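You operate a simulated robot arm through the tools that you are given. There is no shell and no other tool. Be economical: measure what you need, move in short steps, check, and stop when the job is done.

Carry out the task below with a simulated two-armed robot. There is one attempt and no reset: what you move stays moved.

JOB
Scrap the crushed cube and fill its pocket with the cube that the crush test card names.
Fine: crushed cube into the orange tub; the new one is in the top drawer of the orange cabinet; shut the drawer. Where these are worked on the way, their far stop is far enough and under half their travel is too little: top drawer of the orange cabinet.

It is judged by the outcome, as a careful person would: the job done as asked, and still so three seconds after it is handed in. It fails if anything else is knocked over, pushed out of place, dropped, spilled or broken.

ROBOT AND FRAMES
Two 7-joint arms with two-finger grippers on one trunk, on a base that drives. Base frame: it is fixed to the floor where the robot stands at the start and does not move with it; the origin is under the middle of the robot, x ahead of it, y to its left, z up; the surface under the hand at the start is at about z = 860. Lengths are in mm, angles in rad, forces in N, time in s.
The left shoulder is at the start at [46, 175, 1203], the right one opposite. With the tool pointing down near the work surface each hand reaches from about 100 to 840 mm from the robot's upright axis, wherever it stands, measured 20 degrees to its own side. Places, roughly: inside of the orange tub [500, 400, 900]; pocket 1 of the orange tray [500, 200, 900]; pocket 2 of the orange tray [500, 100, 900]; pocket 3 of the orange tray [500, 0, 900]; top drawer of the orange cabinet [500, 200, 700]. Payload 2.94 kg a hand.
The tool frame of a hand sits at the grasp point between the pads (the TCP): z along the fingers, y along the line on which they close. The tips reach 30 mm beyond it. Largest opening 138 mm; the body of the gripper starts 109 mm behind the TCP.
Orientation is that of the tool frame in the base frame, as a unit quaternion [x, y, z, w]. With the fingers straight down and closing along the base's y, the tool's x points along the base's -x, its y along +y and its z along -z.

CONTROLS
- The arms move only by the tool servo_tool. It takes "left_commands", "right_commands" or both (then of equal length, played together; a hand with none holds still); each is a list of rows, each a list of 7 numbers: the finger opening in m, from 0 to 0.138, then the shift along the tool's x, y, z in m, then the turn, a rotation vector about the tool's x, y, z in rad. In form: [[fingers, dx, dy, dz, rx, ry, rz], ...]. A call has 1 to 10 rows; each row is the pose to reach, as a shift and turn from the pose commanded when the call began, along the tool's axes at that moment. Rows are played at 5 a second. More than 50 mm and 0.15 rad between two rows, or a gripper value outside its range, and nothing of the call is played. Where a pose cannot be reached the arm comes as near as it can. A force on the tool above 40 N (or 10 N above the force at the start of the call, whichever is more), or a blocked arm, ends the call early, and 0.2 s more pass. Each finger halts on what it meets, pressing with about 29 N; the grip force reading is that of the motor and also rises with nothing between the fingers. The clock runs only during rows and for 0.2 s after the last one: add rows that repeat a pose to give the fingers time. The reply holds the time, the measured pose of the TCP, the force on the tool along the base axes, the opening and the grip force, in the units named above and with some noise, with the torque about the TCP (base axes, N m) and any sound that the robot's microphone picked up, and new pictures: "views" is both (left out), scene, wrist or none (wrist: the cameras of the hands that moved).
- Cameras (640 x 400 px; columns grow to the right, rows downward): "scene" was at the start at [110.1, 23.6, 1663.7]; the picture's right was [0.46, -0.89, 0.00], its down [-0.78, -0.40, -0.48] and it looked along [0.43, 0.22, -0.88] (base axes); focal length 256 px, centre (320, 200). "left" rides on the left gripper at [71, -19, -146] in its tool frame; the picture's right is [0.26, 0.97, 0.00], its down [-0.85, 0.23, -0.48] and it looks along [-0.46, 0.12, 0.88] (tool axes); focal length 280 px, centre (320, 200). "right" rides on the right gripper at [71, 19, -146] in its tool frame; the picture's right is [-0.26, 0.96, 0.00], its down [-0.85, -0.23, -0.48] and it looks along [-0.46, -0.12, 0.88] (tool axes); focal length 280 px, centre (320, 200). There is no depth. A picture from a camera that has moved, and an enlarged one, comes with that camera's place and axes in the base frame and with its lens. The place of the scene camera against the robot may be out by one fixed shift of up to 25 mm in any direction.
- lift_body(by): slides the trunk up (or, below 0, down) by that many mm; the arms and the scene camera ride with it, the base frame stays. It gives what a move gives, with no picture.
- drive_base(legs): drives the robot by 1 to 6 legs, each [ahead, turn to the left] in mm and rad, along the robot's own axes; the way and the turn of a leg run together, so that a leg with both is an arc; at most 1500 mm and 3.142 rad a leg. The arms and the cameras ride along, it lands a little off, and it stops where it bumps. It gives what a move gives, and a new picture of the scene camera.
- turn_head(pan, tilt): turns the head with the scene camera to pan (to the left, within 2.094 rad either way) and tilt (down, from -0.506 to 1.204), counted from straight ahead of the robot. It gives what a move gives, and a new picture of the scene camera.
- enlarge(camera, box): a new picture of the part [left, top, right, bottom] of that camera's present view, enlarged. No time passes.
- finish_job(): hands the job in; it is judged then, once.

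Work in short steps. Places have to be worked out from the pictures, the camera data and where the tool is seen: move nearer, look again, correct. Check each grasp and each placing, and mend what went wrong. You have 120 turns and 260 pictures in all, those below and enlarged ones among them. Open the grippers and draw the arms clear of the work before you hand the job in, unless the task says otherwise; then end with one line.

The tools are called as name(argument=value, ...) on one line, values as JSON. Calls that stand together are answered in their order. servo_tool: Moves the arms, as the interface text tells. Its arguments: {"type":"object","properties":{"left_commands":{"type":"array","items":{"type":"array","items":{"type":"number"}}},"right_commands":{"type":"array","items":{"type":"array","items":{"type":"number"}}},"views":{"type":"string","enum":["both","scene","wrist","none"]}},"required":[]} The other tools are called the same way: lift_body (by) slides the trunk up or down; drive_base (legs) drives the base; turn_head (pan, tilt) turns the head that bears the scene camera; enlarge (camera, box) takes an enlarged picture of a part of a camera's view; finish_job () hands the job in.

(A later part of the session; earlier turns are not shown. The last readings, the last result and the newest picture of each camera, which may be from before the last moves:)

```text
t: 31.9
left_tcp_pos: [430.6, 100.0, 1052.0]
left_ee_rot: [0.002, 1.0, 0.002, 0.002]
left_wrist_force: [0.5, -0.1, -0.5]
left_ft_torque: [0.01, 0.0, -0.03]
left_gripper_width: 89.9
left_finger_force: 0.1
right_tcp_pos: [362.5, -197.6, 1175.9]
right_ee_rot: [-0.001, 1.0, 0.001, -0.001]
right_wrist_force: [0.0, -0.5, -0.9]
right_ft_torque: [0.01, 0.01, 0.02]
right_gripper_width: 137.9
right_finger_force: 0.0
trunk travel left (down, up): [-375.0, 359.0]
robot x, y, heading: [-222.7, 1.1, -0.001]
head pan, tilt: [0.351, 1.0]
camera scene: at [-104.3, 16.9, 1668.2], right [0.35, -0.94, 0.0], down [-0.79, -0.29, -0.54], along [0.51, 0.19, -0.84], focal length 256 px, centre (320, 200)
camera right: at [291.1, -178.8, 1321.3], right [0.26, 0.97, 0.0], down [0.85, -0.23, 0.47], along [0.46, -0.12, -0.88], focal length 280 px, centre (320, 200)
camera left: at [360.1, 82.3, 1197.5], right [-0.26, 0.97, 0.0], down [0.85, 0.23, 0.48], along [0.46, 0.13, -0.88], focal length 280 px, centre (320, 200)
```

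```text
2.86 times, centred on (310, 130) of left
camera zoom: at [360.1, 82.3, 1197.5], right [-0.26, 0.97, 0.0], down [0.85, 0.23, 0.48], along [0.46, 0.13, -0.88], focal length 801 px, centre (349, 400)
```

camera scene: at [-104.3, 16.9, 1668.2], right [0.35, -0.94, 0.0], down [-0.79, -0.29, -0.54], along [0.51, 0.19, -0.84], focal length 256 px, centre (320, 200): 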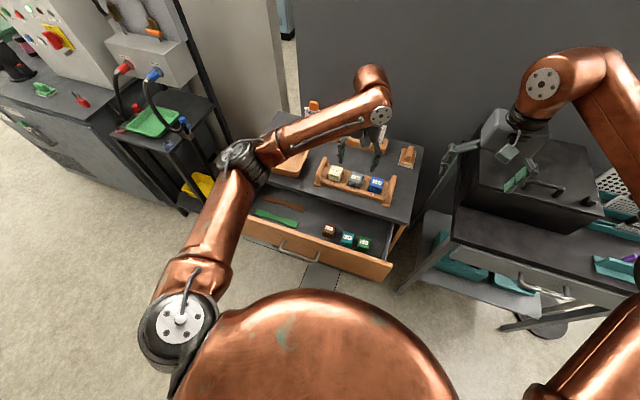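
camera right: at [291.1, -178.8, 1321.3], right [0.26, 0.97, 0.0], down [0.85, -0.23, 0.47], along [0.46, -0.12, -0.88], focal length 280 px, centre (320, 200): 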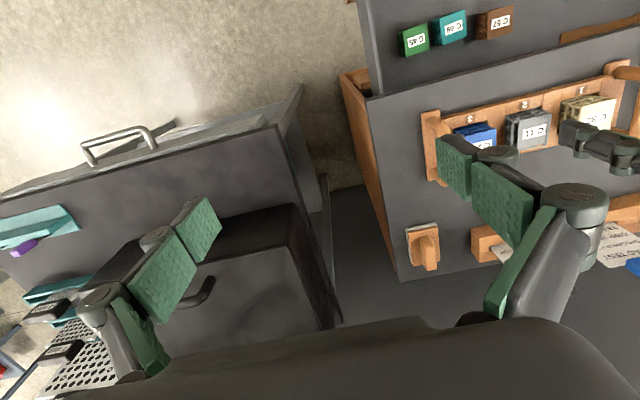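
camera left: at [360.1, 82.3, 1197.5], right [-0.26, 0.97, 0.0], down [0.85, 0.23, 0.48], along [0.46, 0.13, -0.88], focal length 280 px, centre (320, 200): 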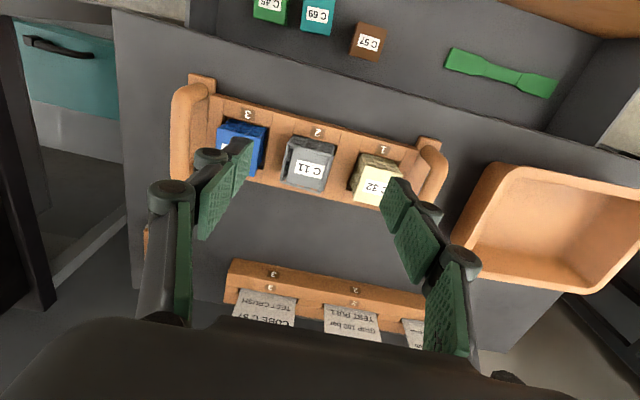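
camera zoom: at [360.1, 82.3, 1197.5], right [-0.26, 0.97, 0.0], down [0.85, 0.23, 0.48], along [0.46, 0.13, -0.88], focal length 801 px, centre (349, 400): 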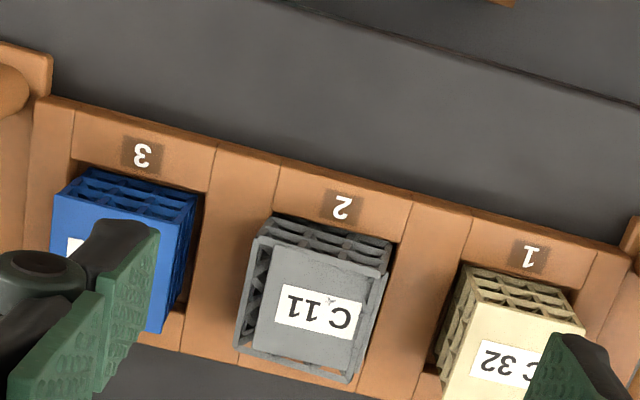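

C 11 is plainly buckled, the others are intact. Its top is at about [477, 103, 909]. I move above it and down to z≈940 with 75 mm opening.

servo_tool(left_commands=[[0.075, -0.02, 0.001, 0.01, 0, 0, 0], [0.075, -0.046, 0.003, 0.03, 0, 0, 0], [0.075, -0.046, 0.003, 0.06, 0, 0, 0], [0.075, -0.046, 0.003, 0.09, 0, 0, 0], [0.075, -0.046, 0.003, 0.112, 0, 0, 0], [0.075, -0.046, 0.003, 0.112, 0, 0, 0]], views="both")

```text
t: 33.3
left_tcp_pos: [477.5, 104.1, 938.9]
left_ee_rot: [0.003, 1.0, 0.002, 0.003]
left_wrist_force: [-0.3, -0.2, -0.1]
left_ft_torque: [0.02, -0.02, -0.01]
left_gripper_width: 75.2
left_finger_force: 0.1
right_tcp_pos: [362.7, -197.5, 1175.0]
right_ee_rot: [-0.001, 1.0, 0.001, -0.001]
right_wrist_force: [1.2, -0.1, 0.1]
right_ft_torque: [-0.02, -0.01, -0.01]
right_gripper_width: 137.9
right_finger_force: 0.0
trunk travel left (down, up): [-375.0, 359.0]
robot x, y, heading: [-219.3, -1.1, 0.004]
head pan, tilt: [0.351, 1.0]
camera scene: at [-104.3, 16.8, 1668.2], right [0.35, -0.94, 0.0], down [-0.79, -0.29, -0.54], along [0.51, 0.19, -0.84], focal length 256 px, centre (320, 200)
camera left: at [406.6, 85.4, 1085.3], right [-0.26, 0.97, 0.0], down [0.85, 0.23, 0.48], along [0.46, 0.13, -0.88], focal length 280 px, centre (320, 200)
```

scene: 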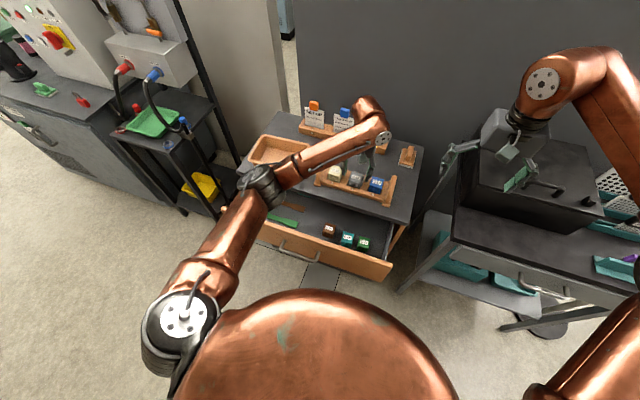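
left: 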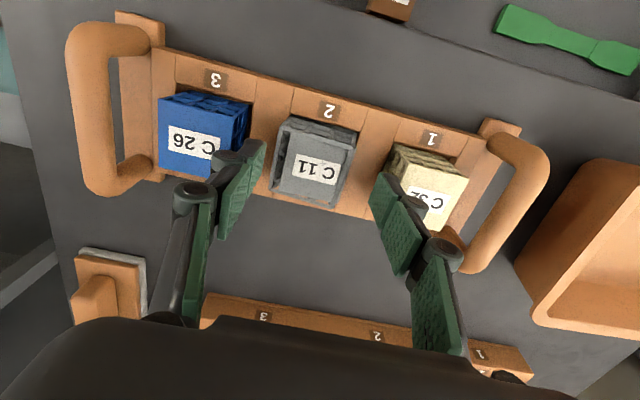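

Neighbours are only about 80 mm apart, so I narrow to 62 mm before going down to z≈904.

servo_tool(left_commands=[[0.062, 0, -0.001, 0, 0, 0, 0], [0.062, 0, -0.001, 0.008, 0, 0, 0], [0.062, 0, -0.001, 0.018, 0, 0, 0], [0.062, 0, -0.001, 0.028, 0, 0, 0], [0.062, 0, -0.001, 0.035, 0, 0, 0], [0.062, 0, -0.001, 0.035, 0, 0, 0]], views="wrist")

```text
t: 34.7
left_tcp_pos: [479.2, 103.0, 906.7]
left_ee_rot: [0.002, 1.0, 0.002, 0.005]
left_wrist_force: [3.7, -0.5, 11.8]
left_ft_torque: [-0.04, -0.02, -0.04]
left_gripper_width: 61.5
left_finger_force: 0.1
right_tcp_pos: [360.3, -196.8, 1176.1]
right_ee_rot: [-0.001, 1.0, 0.0, 0.0]
right_wrist_force: [-1.3, -0.4, 0.5]
right_ft_torque: [0.0, -0.02, -0.03]
right_gripper_width: 138.1
right_finger_force: 0.0
trunk travel left (down, up): [-375.0, 359.0]
robot x, y, heading: [-222.1, -0.3, -0.001]
head pan, tilt: [0.351, 1.0]
camera left: at [406.0, 84.3, 1052.5], right [-0.26, 0.97, 0.0], down [0.85, 0.23, 0.48], along [0.47, 0.12, -0.88], focal length 280 px, centre (320, 200)
```

left: 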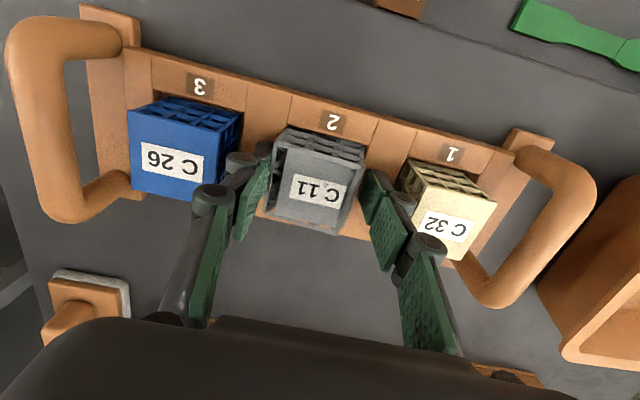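

The tips touched the tray plate at z≈877 with 12 N. I back up 4 mm and close on C 11.

servo_tool(left_commands=[[0.062, 0, 0, -0.005, 0, 0, 0], [0.03, 0, 0, -0.005, 0, 0, 0], [0.03, 0, 0, -0.005, 0, 0, 0], [0.03, 0, 0, -0.005, 0, 0, 0], [0.03, 0, 0, -0.005, 0, 0, 0]], views="wrist")

```text
t: 35.9
left_tcp_pos: [477.7, 102.8, 907.6]
left_ee_rot: [0.002, 1.0, 0.0, 0.002]
left_wrist_force: [-0.6, -0.5, 1.1]
left_ft_torque: [0.01, 0.03, 0.0]
left_gripper_width: 43.9
left_finger_force: 28.5
right_tcp_pos: [361.5, -198.2, 1174.4]
right_ee_rot: [-0.001, 1.0, 0.001, -0.001]
right_wrist_force: [-0.2, -0.5, -0.5]
right_ft_torque: [-0.02, 0.02, 0.03]
right_gripper_width: 137.8
right_finger_force: 0.0
trunk travel left (down, up): [-375.0, 359.0]
robot x, y, heading: [-224.2, 0.3, 0.001]
head pan, tilt: [0.351, 1.0]
camera left: at [406.6, 84.7, 1054.8], right [-0.26, 0.97, 0.0], down [0.85, 0.23, 0.48], along [0.46, 0.13, -0.88], focal length 280 px, centre (320, 200)
```

left: 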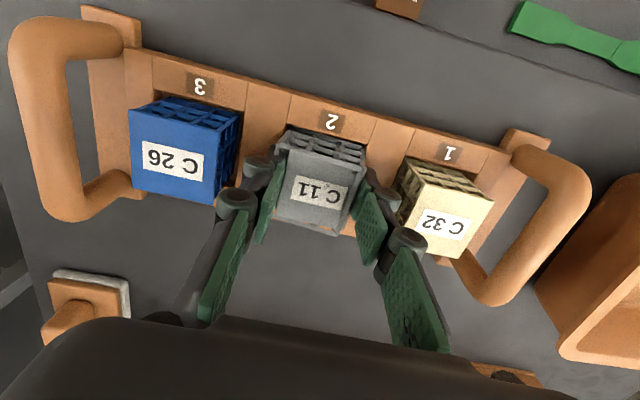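

C 11 is held at 44 mm width with 28 N. I lift it straight up 100 mm.

servo_tool(left_commands=[[0.03, 0, 0, -0.015, 0, 0, 0], [0.03, 0, 0, -0.035, 0, 0, 0], [0.03, 0, 0, -0.055, 0, 0, 0], [0.03, 0, 0, -0.08, 0, 0, 0], [0.03, 0, 0, -0.11, 0, 0, 0], [0.03, 0, 0, -0.13, 0, 0, 0], [0.03, 0, 0, -0.13, 0, 0, 0]], views="both")

```text
t: 37.5
left_tcp_pos: [478.4, 104.4, 1038.9]
left_ee_rot: [0.001, 1.0, 0.002, 0.001]
left_wrist_force: [0.7, 0.1, 0.3]
left_ft_torque: [-0.01, 0.01, 0.0]
left_gripper_width: 30.0
left_finger_force: 0.1
right_tcp_pos: [361.7, -197.9, 1175.0]
right_ee_rot: [0.0, 1.0, 0.0, 0.0]
right_wrist_force: [-0.4, -0.3, 0.5]
right_ft_torque: [-0.01, 0.02, -0.01]
right_gripper_width: 138.3
right_finger_force: 0.1
trunk travel left (down, up): [-375.0, 359.0]
robot x, y, heading: [-221.5, 0.1, 0.001]
head pan, tilt: [0.351, 1.0]
camera scene: at [-103.9, 17.0, 1668.1], right [0.35, -0.94, 0.0], down [-0.79, -0.29, -0.54], along [0.51, 0.19, -0.84], focal length 256 px, centre (320, 200)
camera left: at [406.3, 85.2, 1185.6], right [-0.26, 0.97, 0.0], down [0.85, 0.23, 0.48], along [0.46, 0.13, -0.88], focal length 280 px, centre (320, 200)
```

scene: 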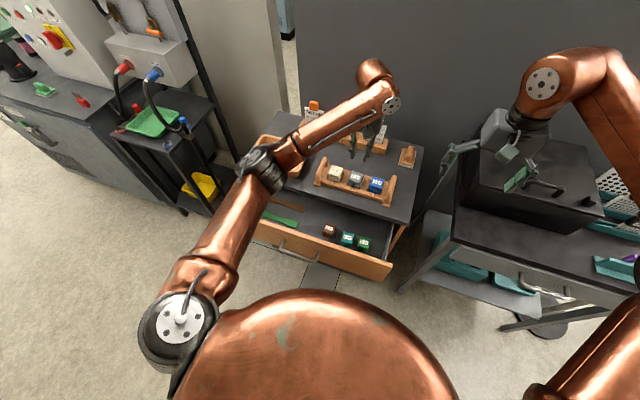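
left: 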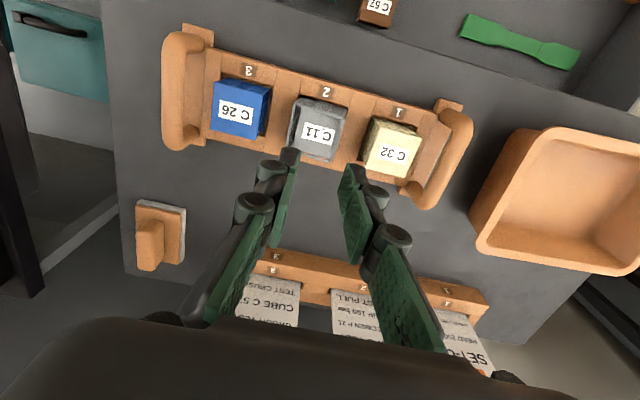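

The cube slipped out of the fingers and still sits in its pocket. I look closely at its shape to choose a better grip.

enlarge(camera="left", box=[250, 70, 390, 170])

enlarge(camera="scene", box=[310, 150, 400, 210])

```text
4.00 times, centred on (320, 120) of left
camera zoom: at [406.3, 85.2, 1185.6], right [-0.26, 0.97, 0.0], down [0.85, 0.23, 0.48], along [0.46, 0.13, -0.88], focal length 1122 px, centre (320, 520)
```

zoom: 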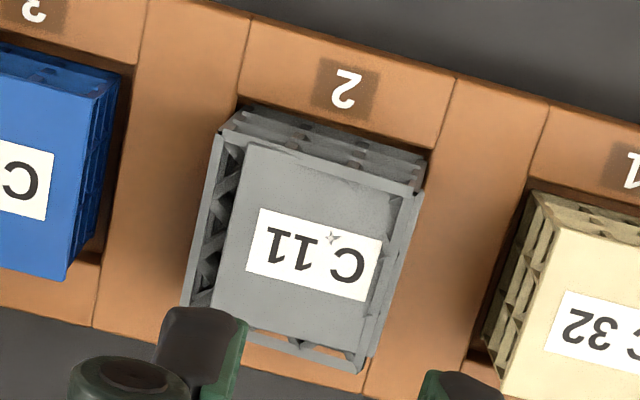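

```text
6.67 times, centred on (355, 180) of scene
camera zoom: at [-103.9, 17.0, 1668.1], right [0.35, -0.94, 0.0], down [-0.79, -0.29, -0.54], along [0.51, 0.19, -0.84], focal length 1705 px, centre (87, 333)
```

zoom: 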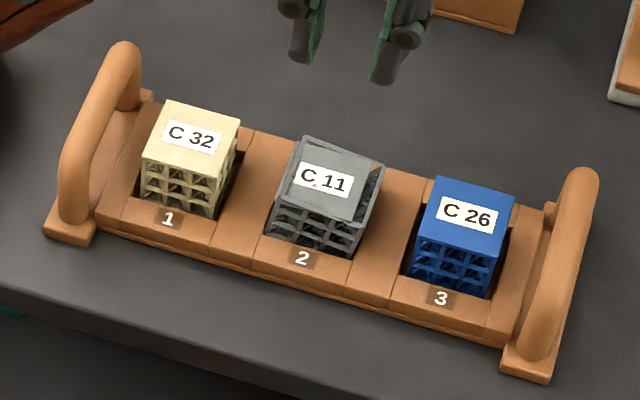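

C 11 is bulged and its ±y sides slope, so that grip slid off. I turn the hand 90° to grip along x instead, where the lattice faces look upright.

servo_tool(left_commands=[[0.07, 0, 0, 0, 0, 0, 0.15], [0.07, 0, 0, 0, 0, 0, 0.3], [0.07, 0, 0, 0, 0, 0, 0.45], [0.07, 0, 0, 0, 0, 0, 0.6], [0.07, 0, 0, 0, 0, 0, 0.75], [0.07, 0, 0, 0, 0, 0, 0.9], [0.07, 0, 0, 0, 0, 0, 1.05], [0.07, 0, 0, 0, 0, 0, 1.2], [0.07, 0, 0, 0, 0, 0, 1.35], [0.07, 0, 0, 0, 0, 0, 1.5]], views="wrist")

enlarge(camera="left", box=[220, 40, 480, 200])

```text
t: 39.7
left_tcp_pos: [479.6, 103.1, 1039.7]
left_ee_rot: [0.685, 0.729, 0.002, 0.001]
left_wrist_force: [0.3, -0.3, -0.5]
left_ft_torque: [-0.01, 0.0, -0.01]
left_gripper_width: 70.0
left_finger_force: 0.1
right_tcp_pos: [361.9, -197.4, 1175.5]
right_ee_rot: [0.0, 1.0, 0.001, -0.001]
right_wrist_force: [0.4, 0.5, -0.5]
right_ft_torque: [0.01, -0.02, -0.02]
right_gripper_width: 138.0
right_finger_force: 0.1
trunk travel left (down, up): [-375.0, 359.0]
robot x, y, heading: [-218.1, -2.8, 0.0]
head pan, tilt: [0.351, 1.0]
camera left: at [453.6, 172.7, 1185.4], right [0.95, 0.32, 0.0], down [0.28, -0.83, 0.47], along [0.16, -0.45, -0.88], focal length 280 px, centre (320, 200)
```

left: 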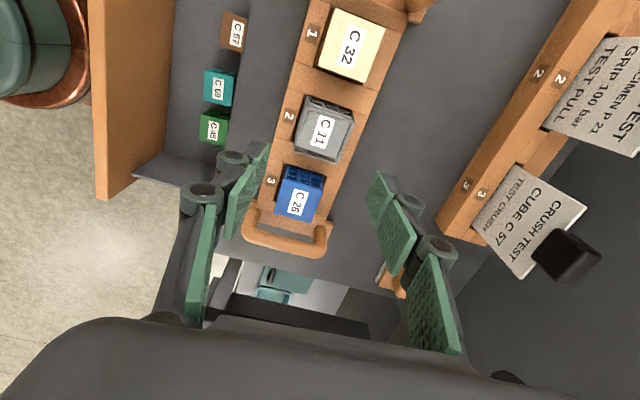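

```text
2.46 times, centred on (350, 120) of left
camera zoom: at [453.6, 172.7, 1185.4], right [0.95, 0.32, 0.0], down [0.28, -0.83, 0.47], along [0.16, -0.45, -0.88], focal length 690 px, centre (246, 397)
```

zoom: 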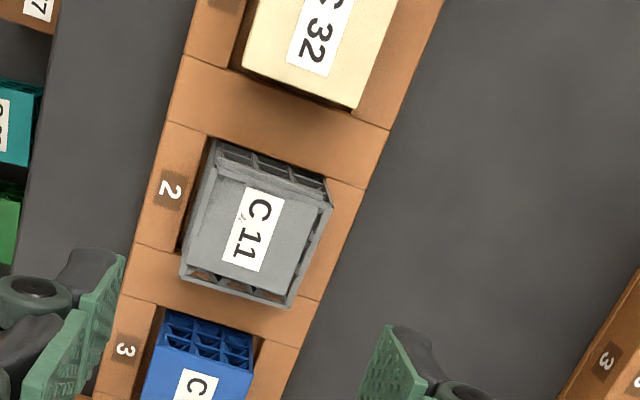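

I finish the turn and descend to z≈908 to grip along x.

servo_tool(left_commands=[[0.066, 0, 0, 0.03, 0, 0, 0.071], [0.066, 0, 0, 0.06, 0, 0, 0.071], [0.066, 0, 0, 0.09, 0, 0, 0.071], [0.066, 0, 0, 0.115, 0, 0, 0.071], [0.066, 0, 0, 0.129, 0, 0, 0.071], [0.066, 0, 0, 0.131, 0, 0, 0.071]], views="wrist")

```text
t: 41.1
left_tcp_pos: [478.2, 104.1, 907.5]
left_ee_rot: [0.708, 0.706, 0.003, 0.001]
left_wrist_force: [-0.1, -1.1, -0.8]
left_ft_torque: [-0.02, 0.01, 0.02]
left_gripper_width: 65.7
left_finger_force: 0.0
right_tcp_pos: [361.7, -196.8, 1175.5]
right_ee_rot: [0.0, 1.0, 0.001, 0.0]
right_wrist_force: [0.3, -0.1, -0.4]
right_ft_torque: [0.02, 0.01, -0.01]
right_gripper_width: 138.0
right_finger_force: 0.1
trunk travel left (down, up): [-375.0, 359.0]
robot x, y, heading: [-224.3, -0.4, 0.003]
head pan, tilt: [0.351, 1.0]
camera left: at [459.3, 175.1, 1053.8], right [0.97, 0.26, 0.0], down [0.23, -0.85, 0.47], along [0.13, -0.46, -0.88], focal length 280 px, centre (320, 200)
```

left: 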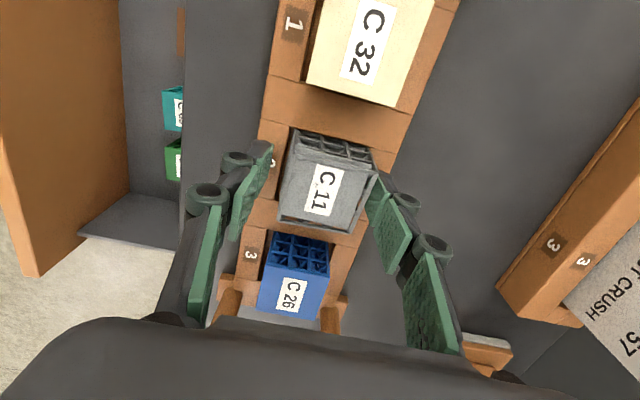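

The cube is between the fingers. I close, then lift only a little and check.

servo_tool(left_commands=[[0.02, 0, 0, 0.0, 0, 0, 0], [0.02, 0, 0, 0, 0, 0, 0], [0.02, 0, 0, 0, 0, 0, 0], [0.02, 0, 0, 0, 0, 0, 0], [0.02, 0, 0, 0, 0, 0, 0], [0.02, 0, 0, -0.005, 0, 0, 0], [0.02, 0, 0, -0.01, 0, 0, 0], [0.02, 0, 0, -0.015, 0, 0, 0]], views="wrist")

```text
t: 42.9
left_tcp_pos: [477.7, 105.4, 923.6]
left_ee_rot: [0.709, 0.705, 0.002, 0.0]
left_wrist_force: [-0.6, -0.8, -0.1]
left_ft_torque: [0.01, 0.0, -0.03]
left_gripper_width: 43.7
left_finger_force: 28.6
right_tcp_pos: [363.6, -196.5, 1174.4]
right_ee_rot: [-0.001, 1.0, 0.001, -0.001]
right_wrist_force: [-0.9, 0.2, -0.6]
right_ft_torque: [0.01, -0.01, 0.03]
right_gripper_width: 138.1
right_finger_force: 0.1
trunk travel left (down, up): [-375.0, 359.0]
robot x, y, heading: [-219.9, -0.9, -0.003]
head pan, tilt: [0.351, 1.0]
camera left: at [458.8, 174.9, 1069.9], right [0.97, 0.26, 0.0], down [0.23, -0.85, 0.47], along [0.13, -0.46, -0.88], focal length 280 px, centre (320, 200)
```

left: 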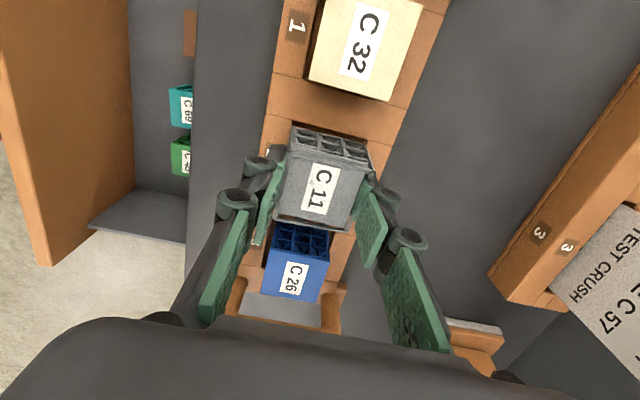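

The cube rose with the hand. I keep lifting gently.

servo_tool(left_commands=[[0.02, 0, 0, -0.01, 0, 0, 0], [0.02, 0, 0, -0.022, 0, 0, 0], [0.02, 0, 0, -0.036, 0, 0, 0], [0.02, 0, 0, -0.052, 0, 0, 0], [0.02, 0, 0, -0.068, 0, 0, 0], [0.02, 0, 0, -0.084, 0, 0, 0], [0.02, 0, 0, -0.1, 0, 0, 0]], views="wrist")

```text
t: 44.5
left_tcp_pos: [476.9, 103.5, 1023.9]
left_ee_rot: [0.708, 0.706, 0.002, 0.0]
left_wrist_force: [-0.1, -0.1, -0.3]
left_ft_torque: [0.01, 0.02, -0.01]
left_gripper_width: 43.9
left_finger_force: 29.1
right_tcp_pos: [361.8, -197.5, 1174.9]
right_ee_rot: [0.0, 1.0, 0.0, 0.0]
right_wrist_force: [0.1, -0.3, 0.1]
right_ft_torque: [0.01, -0.02, -0.01]
right_gripper_width: 138.0
right_finger_force: 0.1
trunk travel left (down, up): [-375.0, 359.0]
robot x, y, heading: [-218.7, 4.3, 0.002]
head pan, tilt: [0.351, 1.0]
camera left: at [458.1, 174.1, 1170.0], right [0.97, 0.26, 0.0], down [0.23, -0.85, 0.47], along [0.13, -0.46, -0.88], focal length 280 px, centre (320, 200)
```

left: 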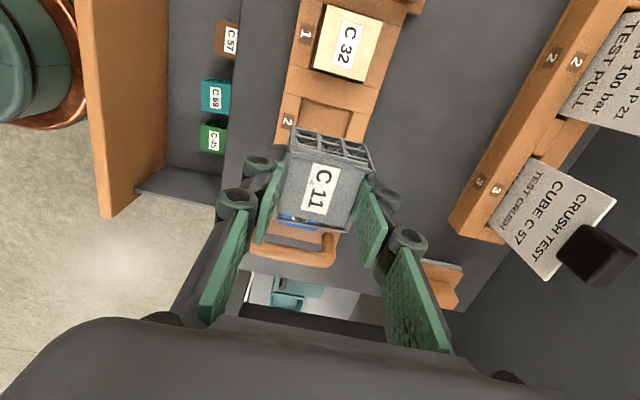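

Held firmly, pocket 2 is empty. I carry it across to above the tub at about [485, 415].

servo_tool(left_commands=[[0.02, 0.025, 0, 0, 0, 0, 0], [0.02, 0.06, 0, 0, 0, 0, 0], [0.02, 0.1, 0, 0, 0, 0, 0], [0.02, 0.14, 0, 0, 0, 0, 0], [0.02, 0.18, 0, 0, 0, 0, 0], [0.02, 0.22, 0, 0, 0, 0, 0], [0.02, 0.26, 0.0, 0, 0, 0, 0], [0.02, 0.29, 0.004, 0, 0, 0, 0], [0.02, 0.312, 0.008, 0, 0, 0, 0], [0.02, 0.312, 0.008, 0, 0, 0, 0]], views="both")

```text
t: 46.7
left_tcp_pos: [488.6, 414.7, 1024.4]
left_ee_rot: [0.708, 0.706, 0.003, 0.0]
left_wrist_force: [0.6, 0.0, 0.1]
left_ft_torque: [0.02, 0.02, -0.02]
left_gripper_width: 43.5
left_finger_force: 29.3
right_tcp_pos: [362.6, -196.7, 1174.0]
right_ee_rot: [-0.001, 1.0, 0.001, 0.0]
right_wrist_force: [0.9, -1.0, 1.0]
right_ft_torque: [0.0, 0.03, 0.0]
right_gripper_width: 138.0
right_finger_force: 0.0
trunk travel left (down, up): [-375.0, 359.0]
robot x, y, heading: [-222.4, -2.6, 0.003]
head pan, tilt: [0.351, 1.0]
camera scene: at [-104.1, 16.9, 1668.2], right [0.35, -0.94, 0.0], down [-0.79, -0.29, -0.54], along [0.51, 0.19, -0.84], focal length 256 px, centre (320, 200)
camera left: at [468.4, 486.2, 1170.7], right [0.97, 0.26, 0.0], down [0.23, -0.85, 0.47], along [0.13, -0.46, -0.88], focal length 280 px, centre (320, 200)
```

scene: 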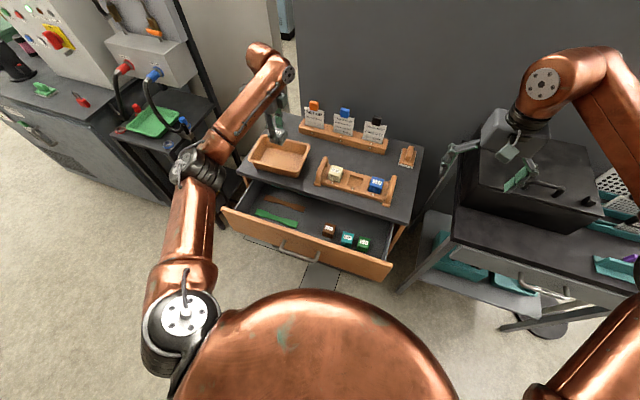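
left: 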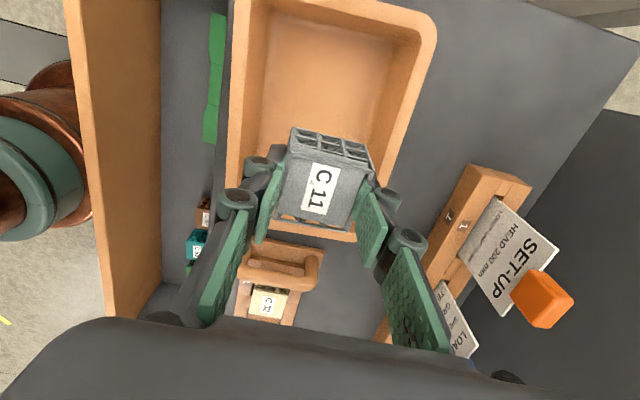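

The tub spans x≈406–555, y≈310–520, so the hand is well centred. I lower the cube to just above the tub floor.

servo_tool(left_commands=[[0.02, 0, -0.006, 0.02, 0, 0, 0], [0.02, 0, -0.006, 0.045, 0, 0, 0], [0.02, 0, -0.006, 0.07, 0, 0, 0], [0.02, 0, -0.006, 0.09, 0, 0, 0], [0.02, 0, -0.006, 0.1, 0, 0, 0], [0.02, 0, -0.006, 0.108, 0, 0, 0], [0.02, 0, -0.006, 0.113, 0, 0, 0]], views="wrist")

```text
t: 48.3
left_tcp_pos: [481.7, 416.0, 911.0]
left_ee_rot: [0.709, 0.706, 0.003, 0.001]
left_wrist_force: [0.0, -0.2, -0.1]
left_ft_torque: [-0.02, 0.02, 0.02]
left_gripper_width: 43.5
left_finger_force: 28.5
right_tcp_pos: [362.7, -197.2, 1175.0]
right_ee_rot: [-0.001, 1.0, 0.0, 0.0]
right_wrist_force: [-0.6, 0.0, 0.2]
right_ft_torque: [0.01, -0.04, 0.01]
right_gripper_width: 137.8
right_finger_force: 0.0
trunk travel left (down, up): [-375.0, 359.0]
robot x, y, heading: [-220.2, 1.9, -0.001]
head pan, tilt: [0.351, 1.0]
camera left: at [462.4, 487.1, 1057.5], right [0.97, 0.26, 0.0], down [0.23, -0.85, 0.47], along [0.13, -0.46, -0.88], focal length 280 px, centre (320, 200)
```

left: 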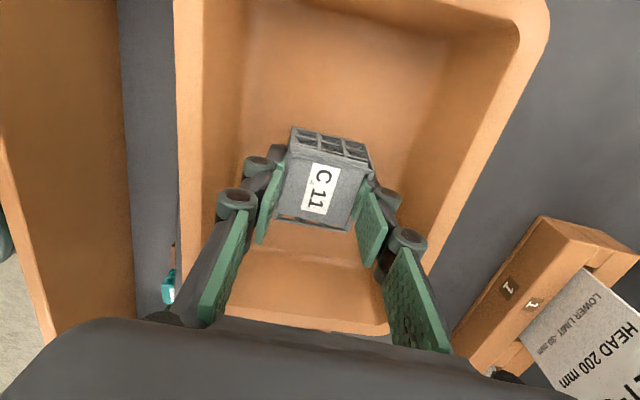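

No contact yet; I ease down until the cube touches.

servo_tool(left_commands=[[0.02, 0, 0, 0.004, 0, 0, 0], [0.02, 0, 0, 0.008, 0, 0, 0], [0.02, 0, 0, 0.011, 0, 0, 0], [0.02, 0, 0, 0.011, 0, 0, 0]], views="none")

```text
t: 49.3
left_tcp_pos: [482.1, 415.1, 904.2]
left_ee_rot: [0.708, 0.706, 0.004, 0.003]
left_wrist_force: [3.4, 3.3, 26.2]
left_ft_torque: [0.11, 0.01, -0.06]
left_gripper_width: 44.3
left_finger_force: 29.3
right_tcp_pos: [358.6, -198.7, 1175.4]
right_ee_rot: [-0.001, 1.0, 0.001, -0.001]
right_wrist_force: [0.2, -0.1, 0.8]
right_ft_torque: [0.01, 0.02, -0.02]
right_gripper_width: 138.1
right_finger_force: 0.1
trunk travel left (down, up): [-375.0, 359.0]
robot x, y, heading: [-218.8, -2.9, 0.004]
head pan, tilt: [0.351, 1.0]
```

The cube touches the tub floor at TCP z≈904. I open and withdraw upward.

servo_tool(left_commands=[[0.044, 0, 0, -0.005, 0, 0, 0], [0.075, 0, 0, -0.006, 0, 0, 0], [0.075, 0, 0, -0.006, 0, 0, 0], [0.075, 0, 0, -0.03, 0, 0, 0], [0.075, 0, 0, -0.07, 0, 0, 0], [0.075, 0, 0, -0.11, 0, 0, 0], [0.075, 0, 0, -0.15, 0, 0, 0]], views="both")

```text
t: 50.9
left_tcp_pos: [480.0, 414.9, 1050.6]
left_ee_rot: [0.708, 0.706, 0.003, 0.0]
left_wrist_force: [-0.3, 0.5, 0.1]
left_ft_torque: [0.03, -0.02, -0.02]
left_gripper_width: 74.9
left_finger_force: 0.0
right_tcp_pos: [360.5, -197.7, 1174.6]
right_ee_rot: [-0.001, 1.0, 0.0, -0.001]
right_wrist_force: [-1.2, -0.7, 0.5]
right_ft_torque: [0.0, -0.02, -0.03]
right_gripper_width: 138.0
right_finger_force: 0.1
trunk travel left (down, up): [-375.0, 359.0]
robot x, y, heading: [-221.5, -1.1, 0.003]
head pan, tilt: [0.351, 1.0]
camera scene: at [-105.5, 16.9, 1668.3], right [0.35, -0.94, 0.0], down [-0.79, -0.29, -0.54], along [0.51, 0.19, -0.84], focal length 256 px, centre (320, 200)
camera left: at [460.4, 486.1, 1197.4], right [0.97, 0.26, 0.0], down [0.23, -0.85, 0.47], along [0.13, -0.46, -0.88], focal length 280 px, centre (320, 200)
```

scene: 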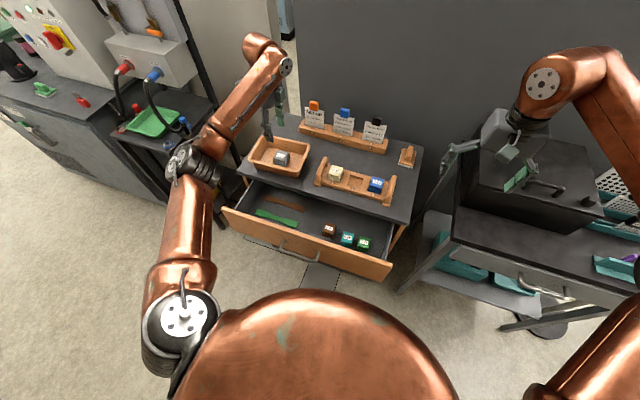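
left: 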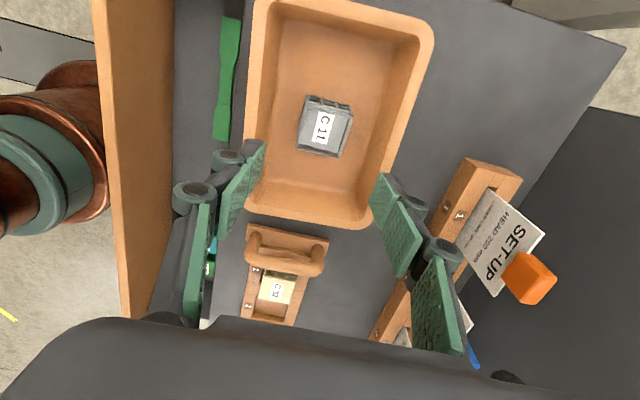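

C 11 rests in the tub. Now I bring the left hand over the drawer, turning it back, to look at C 57 and how far open the drawer is.

servo_tool(left_commands=[[0.075, -0.025, -0.02, 0, 0, 0, -0.145], [0.075, -0.05, -0.04, 0, 0, 0, -0.29], [0.075, -0.075, -0.06, 0, 0, 0, -0.435], [0.075, -0.1, -0.08, 0, 0, 0, -0.58], [0.075, -0.125, -0.1, 0, 0, 0, -0.725], [0.075, -0.15, -0.12, 0, 0, 0, -0.87], [0.075, -0.175, -0.14, 0, 0, 0, -1.015], [0.075, -0.2, -0.16, 0, 0, 0, -1.16], [0.075, -0.225, -0.18, 0, 0, 0, -1.305], [0.075, -0.25, -0.2, 0, 0, 0, -1.45]], views="wrist")

```text
t: 53.1
left_tcp_pos: [279.3, 164.1, 1048.9]
left_ee_rot: [0.062, 0.998, 0.002, 0.002]
left_wrist_force: [-0.1, -0.3, 0.3]
left_ft_torque: [0.02, -0.02, 0.04]
left_gripper_width: 75.0
left_finger_force: 0.1
right_tcp_pos: [362.2, -197.3, 1174.8]
right_ee_rot: [-0.001, 1.0, 0.001, -0.001]
right_wrist_force: [0.3, 0.3, -0.8]
right_ft_torque: [0.04, 0.0, -0.04]
right_gripper_width: 138.0
right_finger_force: 0.1
trunk travel left (down, up): [-375.0, 359.0]
robot x, y, heading: [-219.1, 2.4, 0.003]
head pan, tilt: [0.351, 1.0]
camera left: at [206.2, 154.3, 1195.2], right [-0.14, 0.99, 0.0], down [0.87, 0.12, 0.48], along [0.47, 0.07, -0.88], focal length 280 px, centre (320, 200)
```

left: 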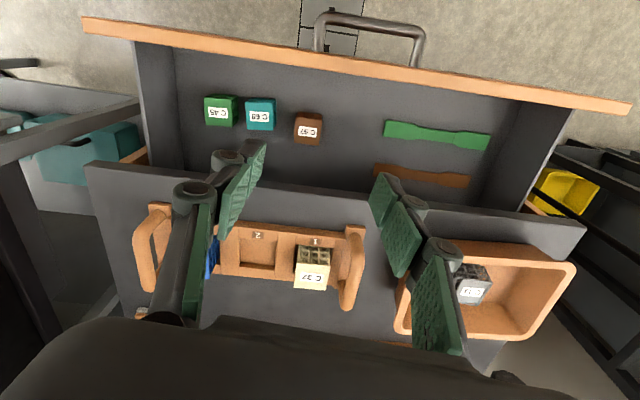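

The drawer is still open about 168 mm, and C 57 lies near [324, 151], clear of the table edge at x≈382. I level the yaw and go down to z≈870 above it.

servo_tool(left_commands=[[0.075, -0.02, -0.003, 0.03, 0, 0, -0.06], [0.075, -0.046, -0.007, 0.06, 0, 0, -0.124], [0.075, -0.046, -0.007, 0.1, 0, 0, -0.124], [0.075, -0.046, -0.007, 0.14, 0, 0, -0.124], [0.075, -0.046, -0.007, 0.18, 0, 0, -0.124], [0.075, -0.046, -0.007, 0.18, 0, 0, -0.124]], views="both")

```text
t: 54.5
left_tcp_pos: [325.9, 152.7, 868.9]
left_ee_rot: [0.001, 1.0, 0.002, 0.002]
left_wrist_force: [0.4, 0.3, 0.6]
left_ft_torque: [0.02, -0.04, 0.01]
left_gripper_width: 75.2
left_finger_force: 0.1
right_tcp_pos: [361.3, -196.5, 1175.4]
right_ee_rot: [-0.001, 1.0, 0.001, -0.001]
right_wrist_force: [-0.8, -0.2, 0.5]
right_ft_torque: [0.06, 0.0, -0.01]
right_gripper_width: 138.1
right_finger_force: 0.0
trunk travel left (down, up): [-375.0, 359.0]
robot x, y, heading: [-217.0, -0.9, 0.004]
head pan, tilt: [0.351, 1.0]
camera scene: at [-104.5, 16.8, 1668.3], right [0.35, -0.94, 0.0], down [-0.79, -0.29, -0.54], along [0.51, 0.19, -0.84], focal length 256 px, centre (320, 200)
camera left: at [253.7, 134.3, 1014.8], right [-0.26, 0.97, 0.0], down [0.85, 0.23, 0.48], along [0.46, 0.13, -0.88], focal length 280 px, centre (320, 200)
```

scene: 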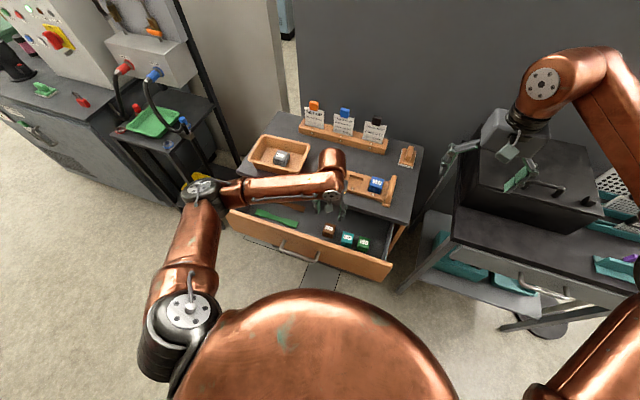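
left: 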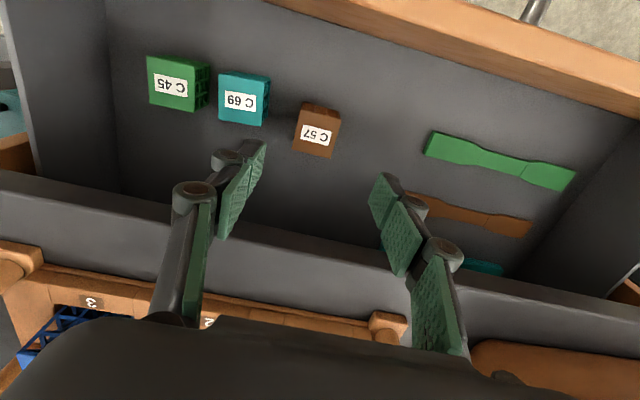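

C 57's top is about z 743 at [328, 152]. I descend 70 mm and refine.

servo_tool(left_commands=[[0.065, 0, 0, 0.025, 0, 0, 0], [0.065, 0, 0, 0.05, 0, 0, 0], [0.065, 0, 0, 0.07, 0, 0, 0], [0.065, 0, 0, 0.07, 0, 0, 0]], views="both")

enlarge(camera="scene", box=[280, 140, 420, 270])

```text
t: 55.5
left_tcp_pos: [325.4, 154.3, 798.4]
left_ee_rot: [0.001, 1.0, 0.001, 0.002]
left_wrist_force: [0.4, 0.0, -0.1]
left_ft_torque: [-0.01, 0.04, 0.0]
left_gripper_width: 65.1
left_finger_force: 0.0
right_tcp_pos: [361.1, -197.6, 1174.6]
right_ee_rot: [-0.002, 1.0, 0.001, -0.001]
right_wrist_force: [1.5, 0.3, -0.9]
right_ft_torque: [-0.03, 0.0, 0.02]
right_gripper_width: 137.9
right_finger_force: 0.0
trunk travel left (down, up): [-375.0, 359.0]
robot x, y, heading: [-220.8, -2.0, 0.001]
head pan, tilt: [0.351, 1.0]
camera scene: at [-104.4, 17.0, 1668.2], right [0.35, -0.94, 0.0], down [-0.79, -0.29, -0.54], along [0.51, 0.19, -0.84], focal length 256 px, centre (320, 200)
camera left: at [254.1, 134.8, 944.7], right [-0.26, 0.97, 0.0], down [0.85, 0.23, 0.48], along [0.46, 0.13, -0.88], focal length 280 px, centre (320, 200)
```

scene: 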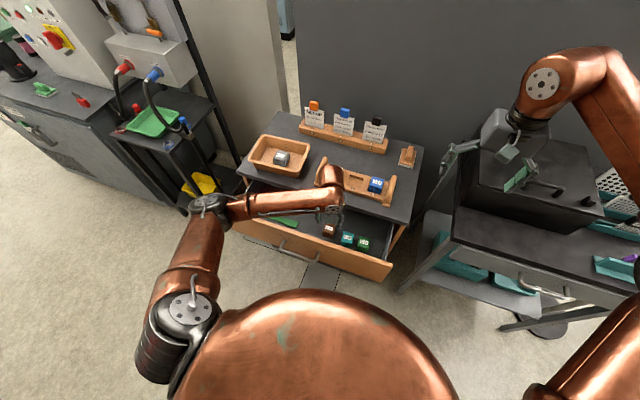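
left: 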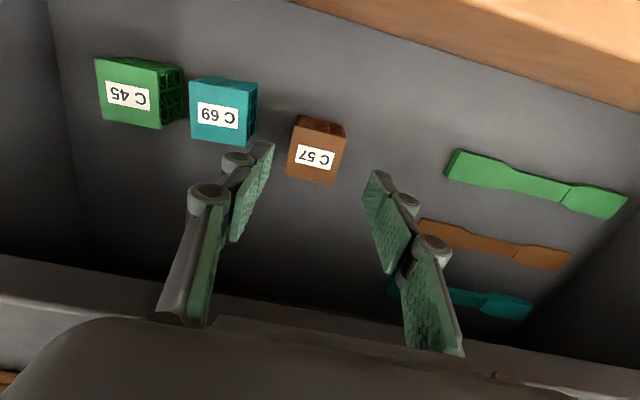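

```text
3.08 times, centred on (350, 205) of scene
camera zoom: at [-104.4, 17.0, 1668.2], right [0.35, -0.94, 0.0], down [-0.79, -0.29, -0.54], along [0.51, 0.19, -0.84], focal length 787 px, centre (228, 185)
```

zoom: 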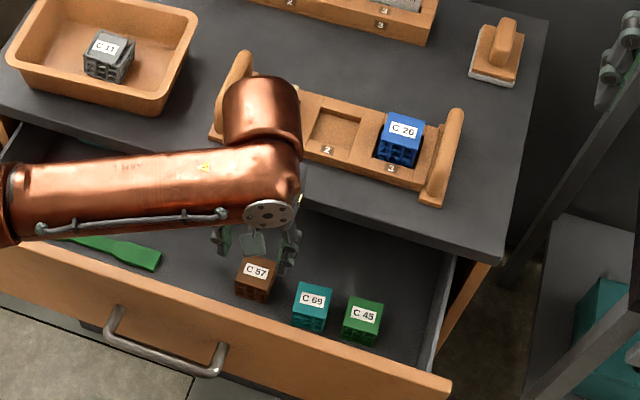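

C 57 is now estimated at [331, 153] with its top at z≈715–735. For clearance of the wrist from the table edge, I lean the hand back slightly (0.12 rad) and descend 50 mm slowly.

servo_tool(left_commands=[[0.065, -0.003, 0, 0.005, 0, -0.06, 0], [0.065, -0.006, 0, 0.015, 0, -0.12, 0], [0.065, -0.006, 0, 0.025, 0, -0.12, 0], [0.065, -0.006, 0, 0.035, 0, -0.12, 0], [0.065, -0.006, 0, 0.045, 0, -0.12, 0], [0.065, -0.006, 0, 0.055, 0, -0.12, 0]], views="both")

enlarge(camera="scene", box=[280, 140, 420, 270])

```text
t: 56.9
left_tcp_pos: [331.4, 154.8, 743.1]
left_ee_rot: [0.001, 0.998, 0.0, 0.062]
left_wrist_force: [0.0, -0.1, -0.6]
left_ft_torque: [-0.01, 0.0, 0.0]
left_gripper_width: 64.9
left_finger_force: 0.0
right_tcp_pos: [362.2, -196.9, 1175.2]
right_ee_rot: [-0.001, 1.0, 0.0, -0.001]
right_wrist_force: [-0.3, -0.2, 0.3]
right_ft_torque: [0.03, 0.01, 0.0]
right_gripper_width: 138.0
right_finger_force: 0.1
trunk travel left (down, up): [-375.0, 359.0]
robot x, y, heading: [-225.0, 1.2, -0.004]
head pan, tilt: [0.351, 1.0]
camera scene: at [-104.2, 17.2, 1668.2], right [0.35, -0.94, 0.0], down [-0.79, -0.29, -0.54], along [0.51, 0.19, -0.84], focal length 256 px, centre (320, 200)
camera left: at [243.5, 135.4, 880.1], right [-0.26, 0.97, -0.03], down [0.78, 0.23, 0.58], along [0.56, 0.13, -0.82], focal length 280 px, centre (320, 200)
```

scene: 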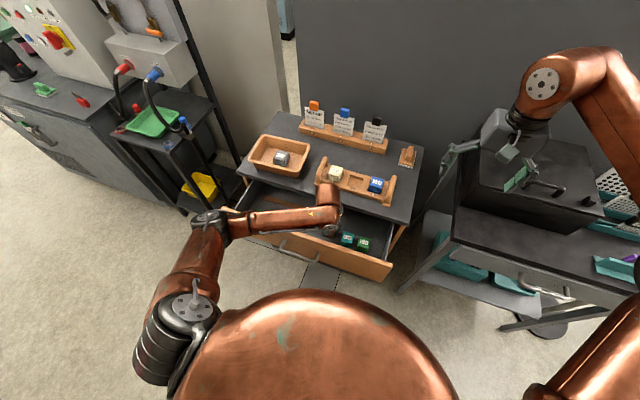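
left: 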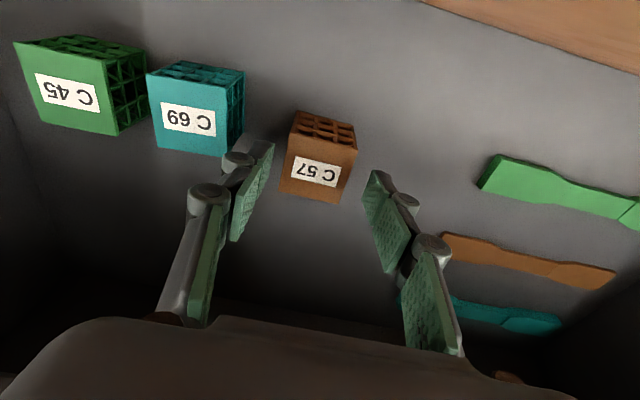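

```text
3.08 times, centred on (350, 205) of scene
camera zoom: at [-104.2, 17.2, 1668.2], right [0.35, -0.94, 0.0], down [-0.79, -0.29, -0.54], along [0.51, 0.19, -0.84], focal length 787 px, centre (228, 185)
```

zoom: 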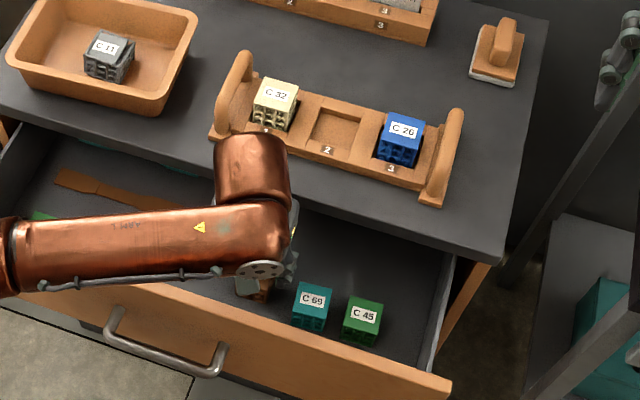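

Forces are zero and the cube top is at about z 717 between the fingers; neighbour C 69 is clear. I descend the last 30 mm slowly.

servo_tool(left_commands=[[0.065, 0, -0.001, 0.007, 0, 0, 0], [0.065, 0, -0.002, 0.014, 0, 0, 0], [0.065, 0, -0.002, 0.021, 0, 0, 0], [0.065, 0, -0.002, 0.028, 0, 0, 0], [0.065, 0, -0.002, 0.028, 0, 0, 0]], views="wrist")

```text
t: 58.1
left_tcp_pos: [334.3, 153.1, 716.5]
left_ee_rot: [0.0, 0.998, 0.001, 0.063]
left_wrist_force: [0.1, 0.4, 0.2]
left_ft_torque: [0.0, -0.05, 0.01]
left_gripper_width: 65.0
left_finger_force: 0.1
right_tcp_pos: [361.5, -197.9, 1174.3]
right_ee_rot: [-0.001, 1.0, 0.0, -0.001]
right_wrist_force: [0.4, 0.7, -0.2]
right_ft_torque: [-0.01, 0.01, -0.01]
right_gripper_width: 138.0
right_finger_force: 0.0
trunk travel left (down, up): [-375.0, 359.0]
robot x, y, heading: [-219.6, 0.5, 0.001]
head pan, tilt: [0.351, 1.0]
camera left: at [246.9, 133.2, 852.4], right [-0.26, 0.97, -0.03], down [0.78, 0.23, 0.58], along [0.56, 0.13, -0.82], focal length 280 px, centre (320, 200)
```

left: 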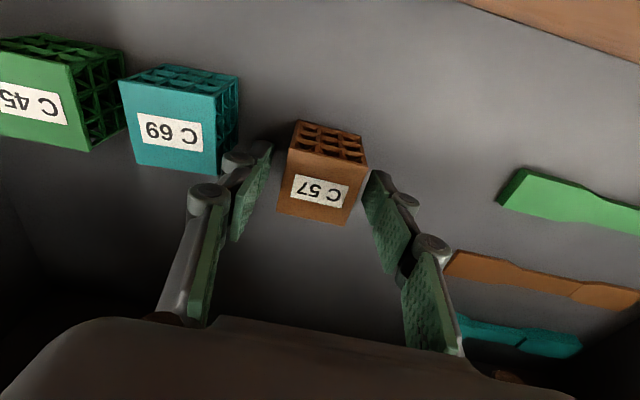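

The cube appears centred between the pads. I go 8 mm deeper and close.

servo_tool(left_commands=[[0.065, -0.003, 0, 0.004, 0, 0, 0], [0.065, -0.004, 0, 0.008, 0, 0, 0], [0.03, -0.004, 0, 0.008, 0, 0, 0], [0.02, -0.004, 0, 0.008, 0, 0, 0], [0.02, -0.004, 0, 0.008, 0, 0, 0], [0.02, -0.004, 0, 0.008, 0, 0, 0], [0.02, -0.004, 0, 0.008, 0, 0, 0]], views="wrist")

```text
t: 59.7
left_tcp_pos: [340.1, 152.1, 709.4]
left_ee_rot: [0.0, 0.998, 0.001, 0.062]
left_wrist_force: [0.7, 0.3, -0.3]
left_ft_torque: [0.0, 0.01, -0.02]
left_gripper_width: 43.9
left_finger_force: 28.7
right_tcp_pos: [361.8, -197.6, 1175.2]
right_ee_rot: [0.0, 1.0, -0.001, -0.001]
right_wrist_force: [0.7, 0.5, 0.4]
right_ft_torque: [-0.01, -0.04, -0.04]
right_gripper_width: 137.7
right_finger_force: 0.0
trunk travel left (down, up): [-375.0, 359.0]
robot x, y, heading: [-221.8, 0.3, 0.002]
head pan, tilt: [0.351, 1.0]
camera left: at [251.7, 133.4, 845.2], right [-0.26, 0.97, -0.03], down [0.78, 0.23, 0.58], along [0.56, 0.13, -0.82], focal length 280 px, centre (320, 200)
```

left: 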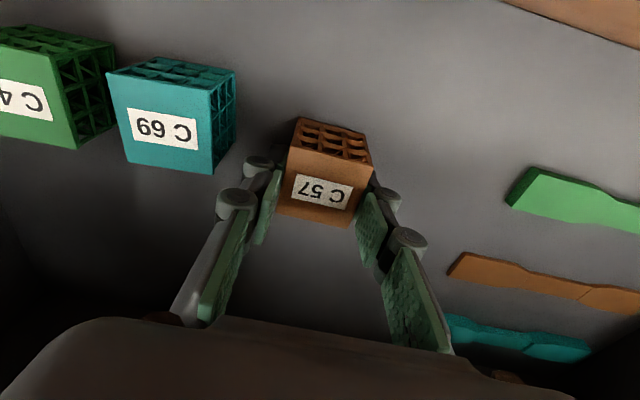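

Gripped at 44 mm. I lift straight up slowly 30 mm and check.

servo_tool(left_commands=[[0.02, 0, 0, -0.004, 0, 0, 0], [0.02, -0.001, 0, -0.01, 0, 0, 0], [0.02, -0.002, 0, -0.018, 0, 0, 0], [0.02, -0.003, 0, -0.026, 0, 0, 0], [0.02, -0.004, 0, -0.034, 0, 0, 0]], views="wrist")

```text
t: 60.9
left_tcp_pos: [340.9, 151.5, 742.2]
left_ee_rot: [0.002, 0.998, 0.001, 0.062]
left_wrist_force: [-0.4, -0.4, -0.3]
left_ft_torque: [-0.04, -0.03, 0.0]
left_gripper_width: 43.8
left_finger_force: 29.2
right_tcp_pos: [362.8, -198.5, 1175.3]
right_ee_rot: [-0.002, 1.0, 0.0, -0.001]
right_wrist_force: [0.0, 0.4, -0.2]
right_ft_torque: [-0.03, 0.01, 0.0]
right_gripper_width: 138.1
right_finger_force: 0.0
trunk travel left (down, up): [-375.0, 359.0]
robot x, y, heading: [-219.0, -2.9, 0.008]
head pan, tilt: [0.351, 1.0]
camera left: at [251.8, 133.0, 879.6], right [-0.26, 0.97, -0.03], down [0.78, 0.23, 0.58], along [0.56, 0.13, -0.82], focal length 280 px, centre (320, 200)
```

left: 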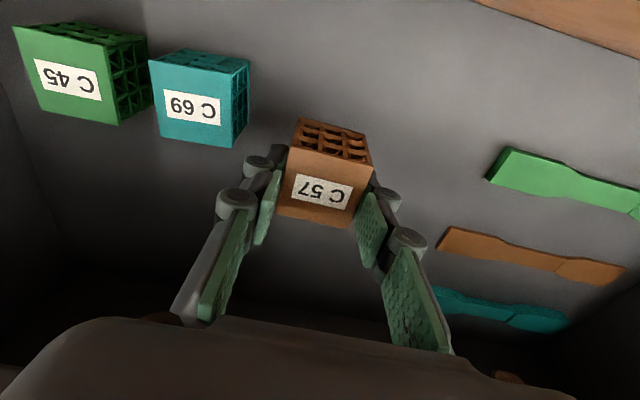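

C 57 is held. I raise it straight up to z≈1000.

servo_tool(left_commands=[[0.02, -0.003, 0, -0.02, 0, 0, 0], [0.02, -0.006, 0, -0.045, 0, 0, 0], [0.02, -0.009, 0, -0.075, 0, 0, 0], [0.02, -0.013, 0, -0.105, 0, 0, 0], [0.02, -0.017, 0, -0.135, 0, 0, 0], [0.02, -0.021, 0, -0.165, 0, 0, 0], [0.02, -0.025, 0, -0.195, 0, 0, 0], [0.02, -0.028, 0, -0.225, 0, 0, 0], [0.02, -0.032, 0, -0.255, 0, 0, 0], [0.02, -0.032, 0, -0.255, 0, 0, 0]], views="both")

```text
t: 63.1
left_tcp_pos: [339.1, 151.5, 999.5]
left_ee_rot: [0.001, 0.998, 0.001, 0.061]
left_wrist_force: [1.0, 0.1, -1.5]
left_ft_torque: [-0.03, 0.01, 0.03]
left_gripper_width: 43.5
left_finger_force: 28.9
right_tcp_pos: [362.4, -196.8, 1175.5]
right_ee_rot: [-0.001, 1.0, -0.001, -0.001]
right_wrist_force: [0.2, -0.7, 0.1]
right_ft_torque: [0.01, 0.04, -0.02]
right_gripper_width: 138.1
right_finger_force: 0.0
trunk travel left (down, up): [-375.0, 359.0]
robot x, y, heading: [-221.8, 2.4, 0.003]
head pan, tilt: [0.351, 1.0]
camera scene: at [-103.8, 17.4, 1668.1], right [0.35, -0.94, 0.0], down [-0.79, -0.29, -0.54], along [0.51, 0.19, -0.84], focal length 256 px, centre (320, 200)
camera left: at [251.2, 132.9, 1137.1], right [-0.26, 0.97, -0.03], down [0.78, 0.23, 0.58], along [0.56, 0.13, -0.82], focal length 280 px, centre (320, 200)
```

scene: 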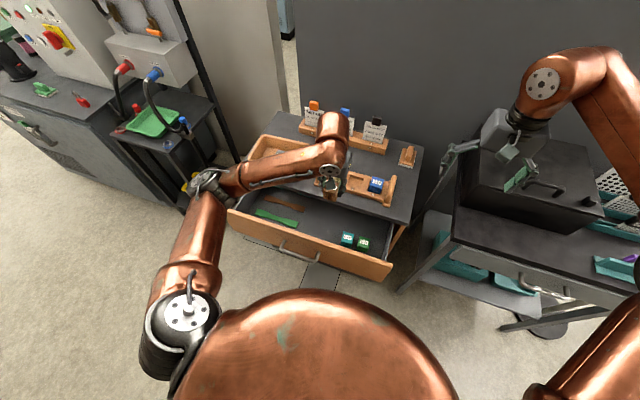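
left: 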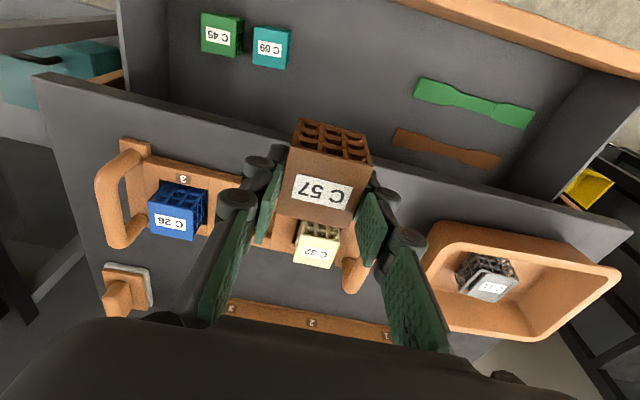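

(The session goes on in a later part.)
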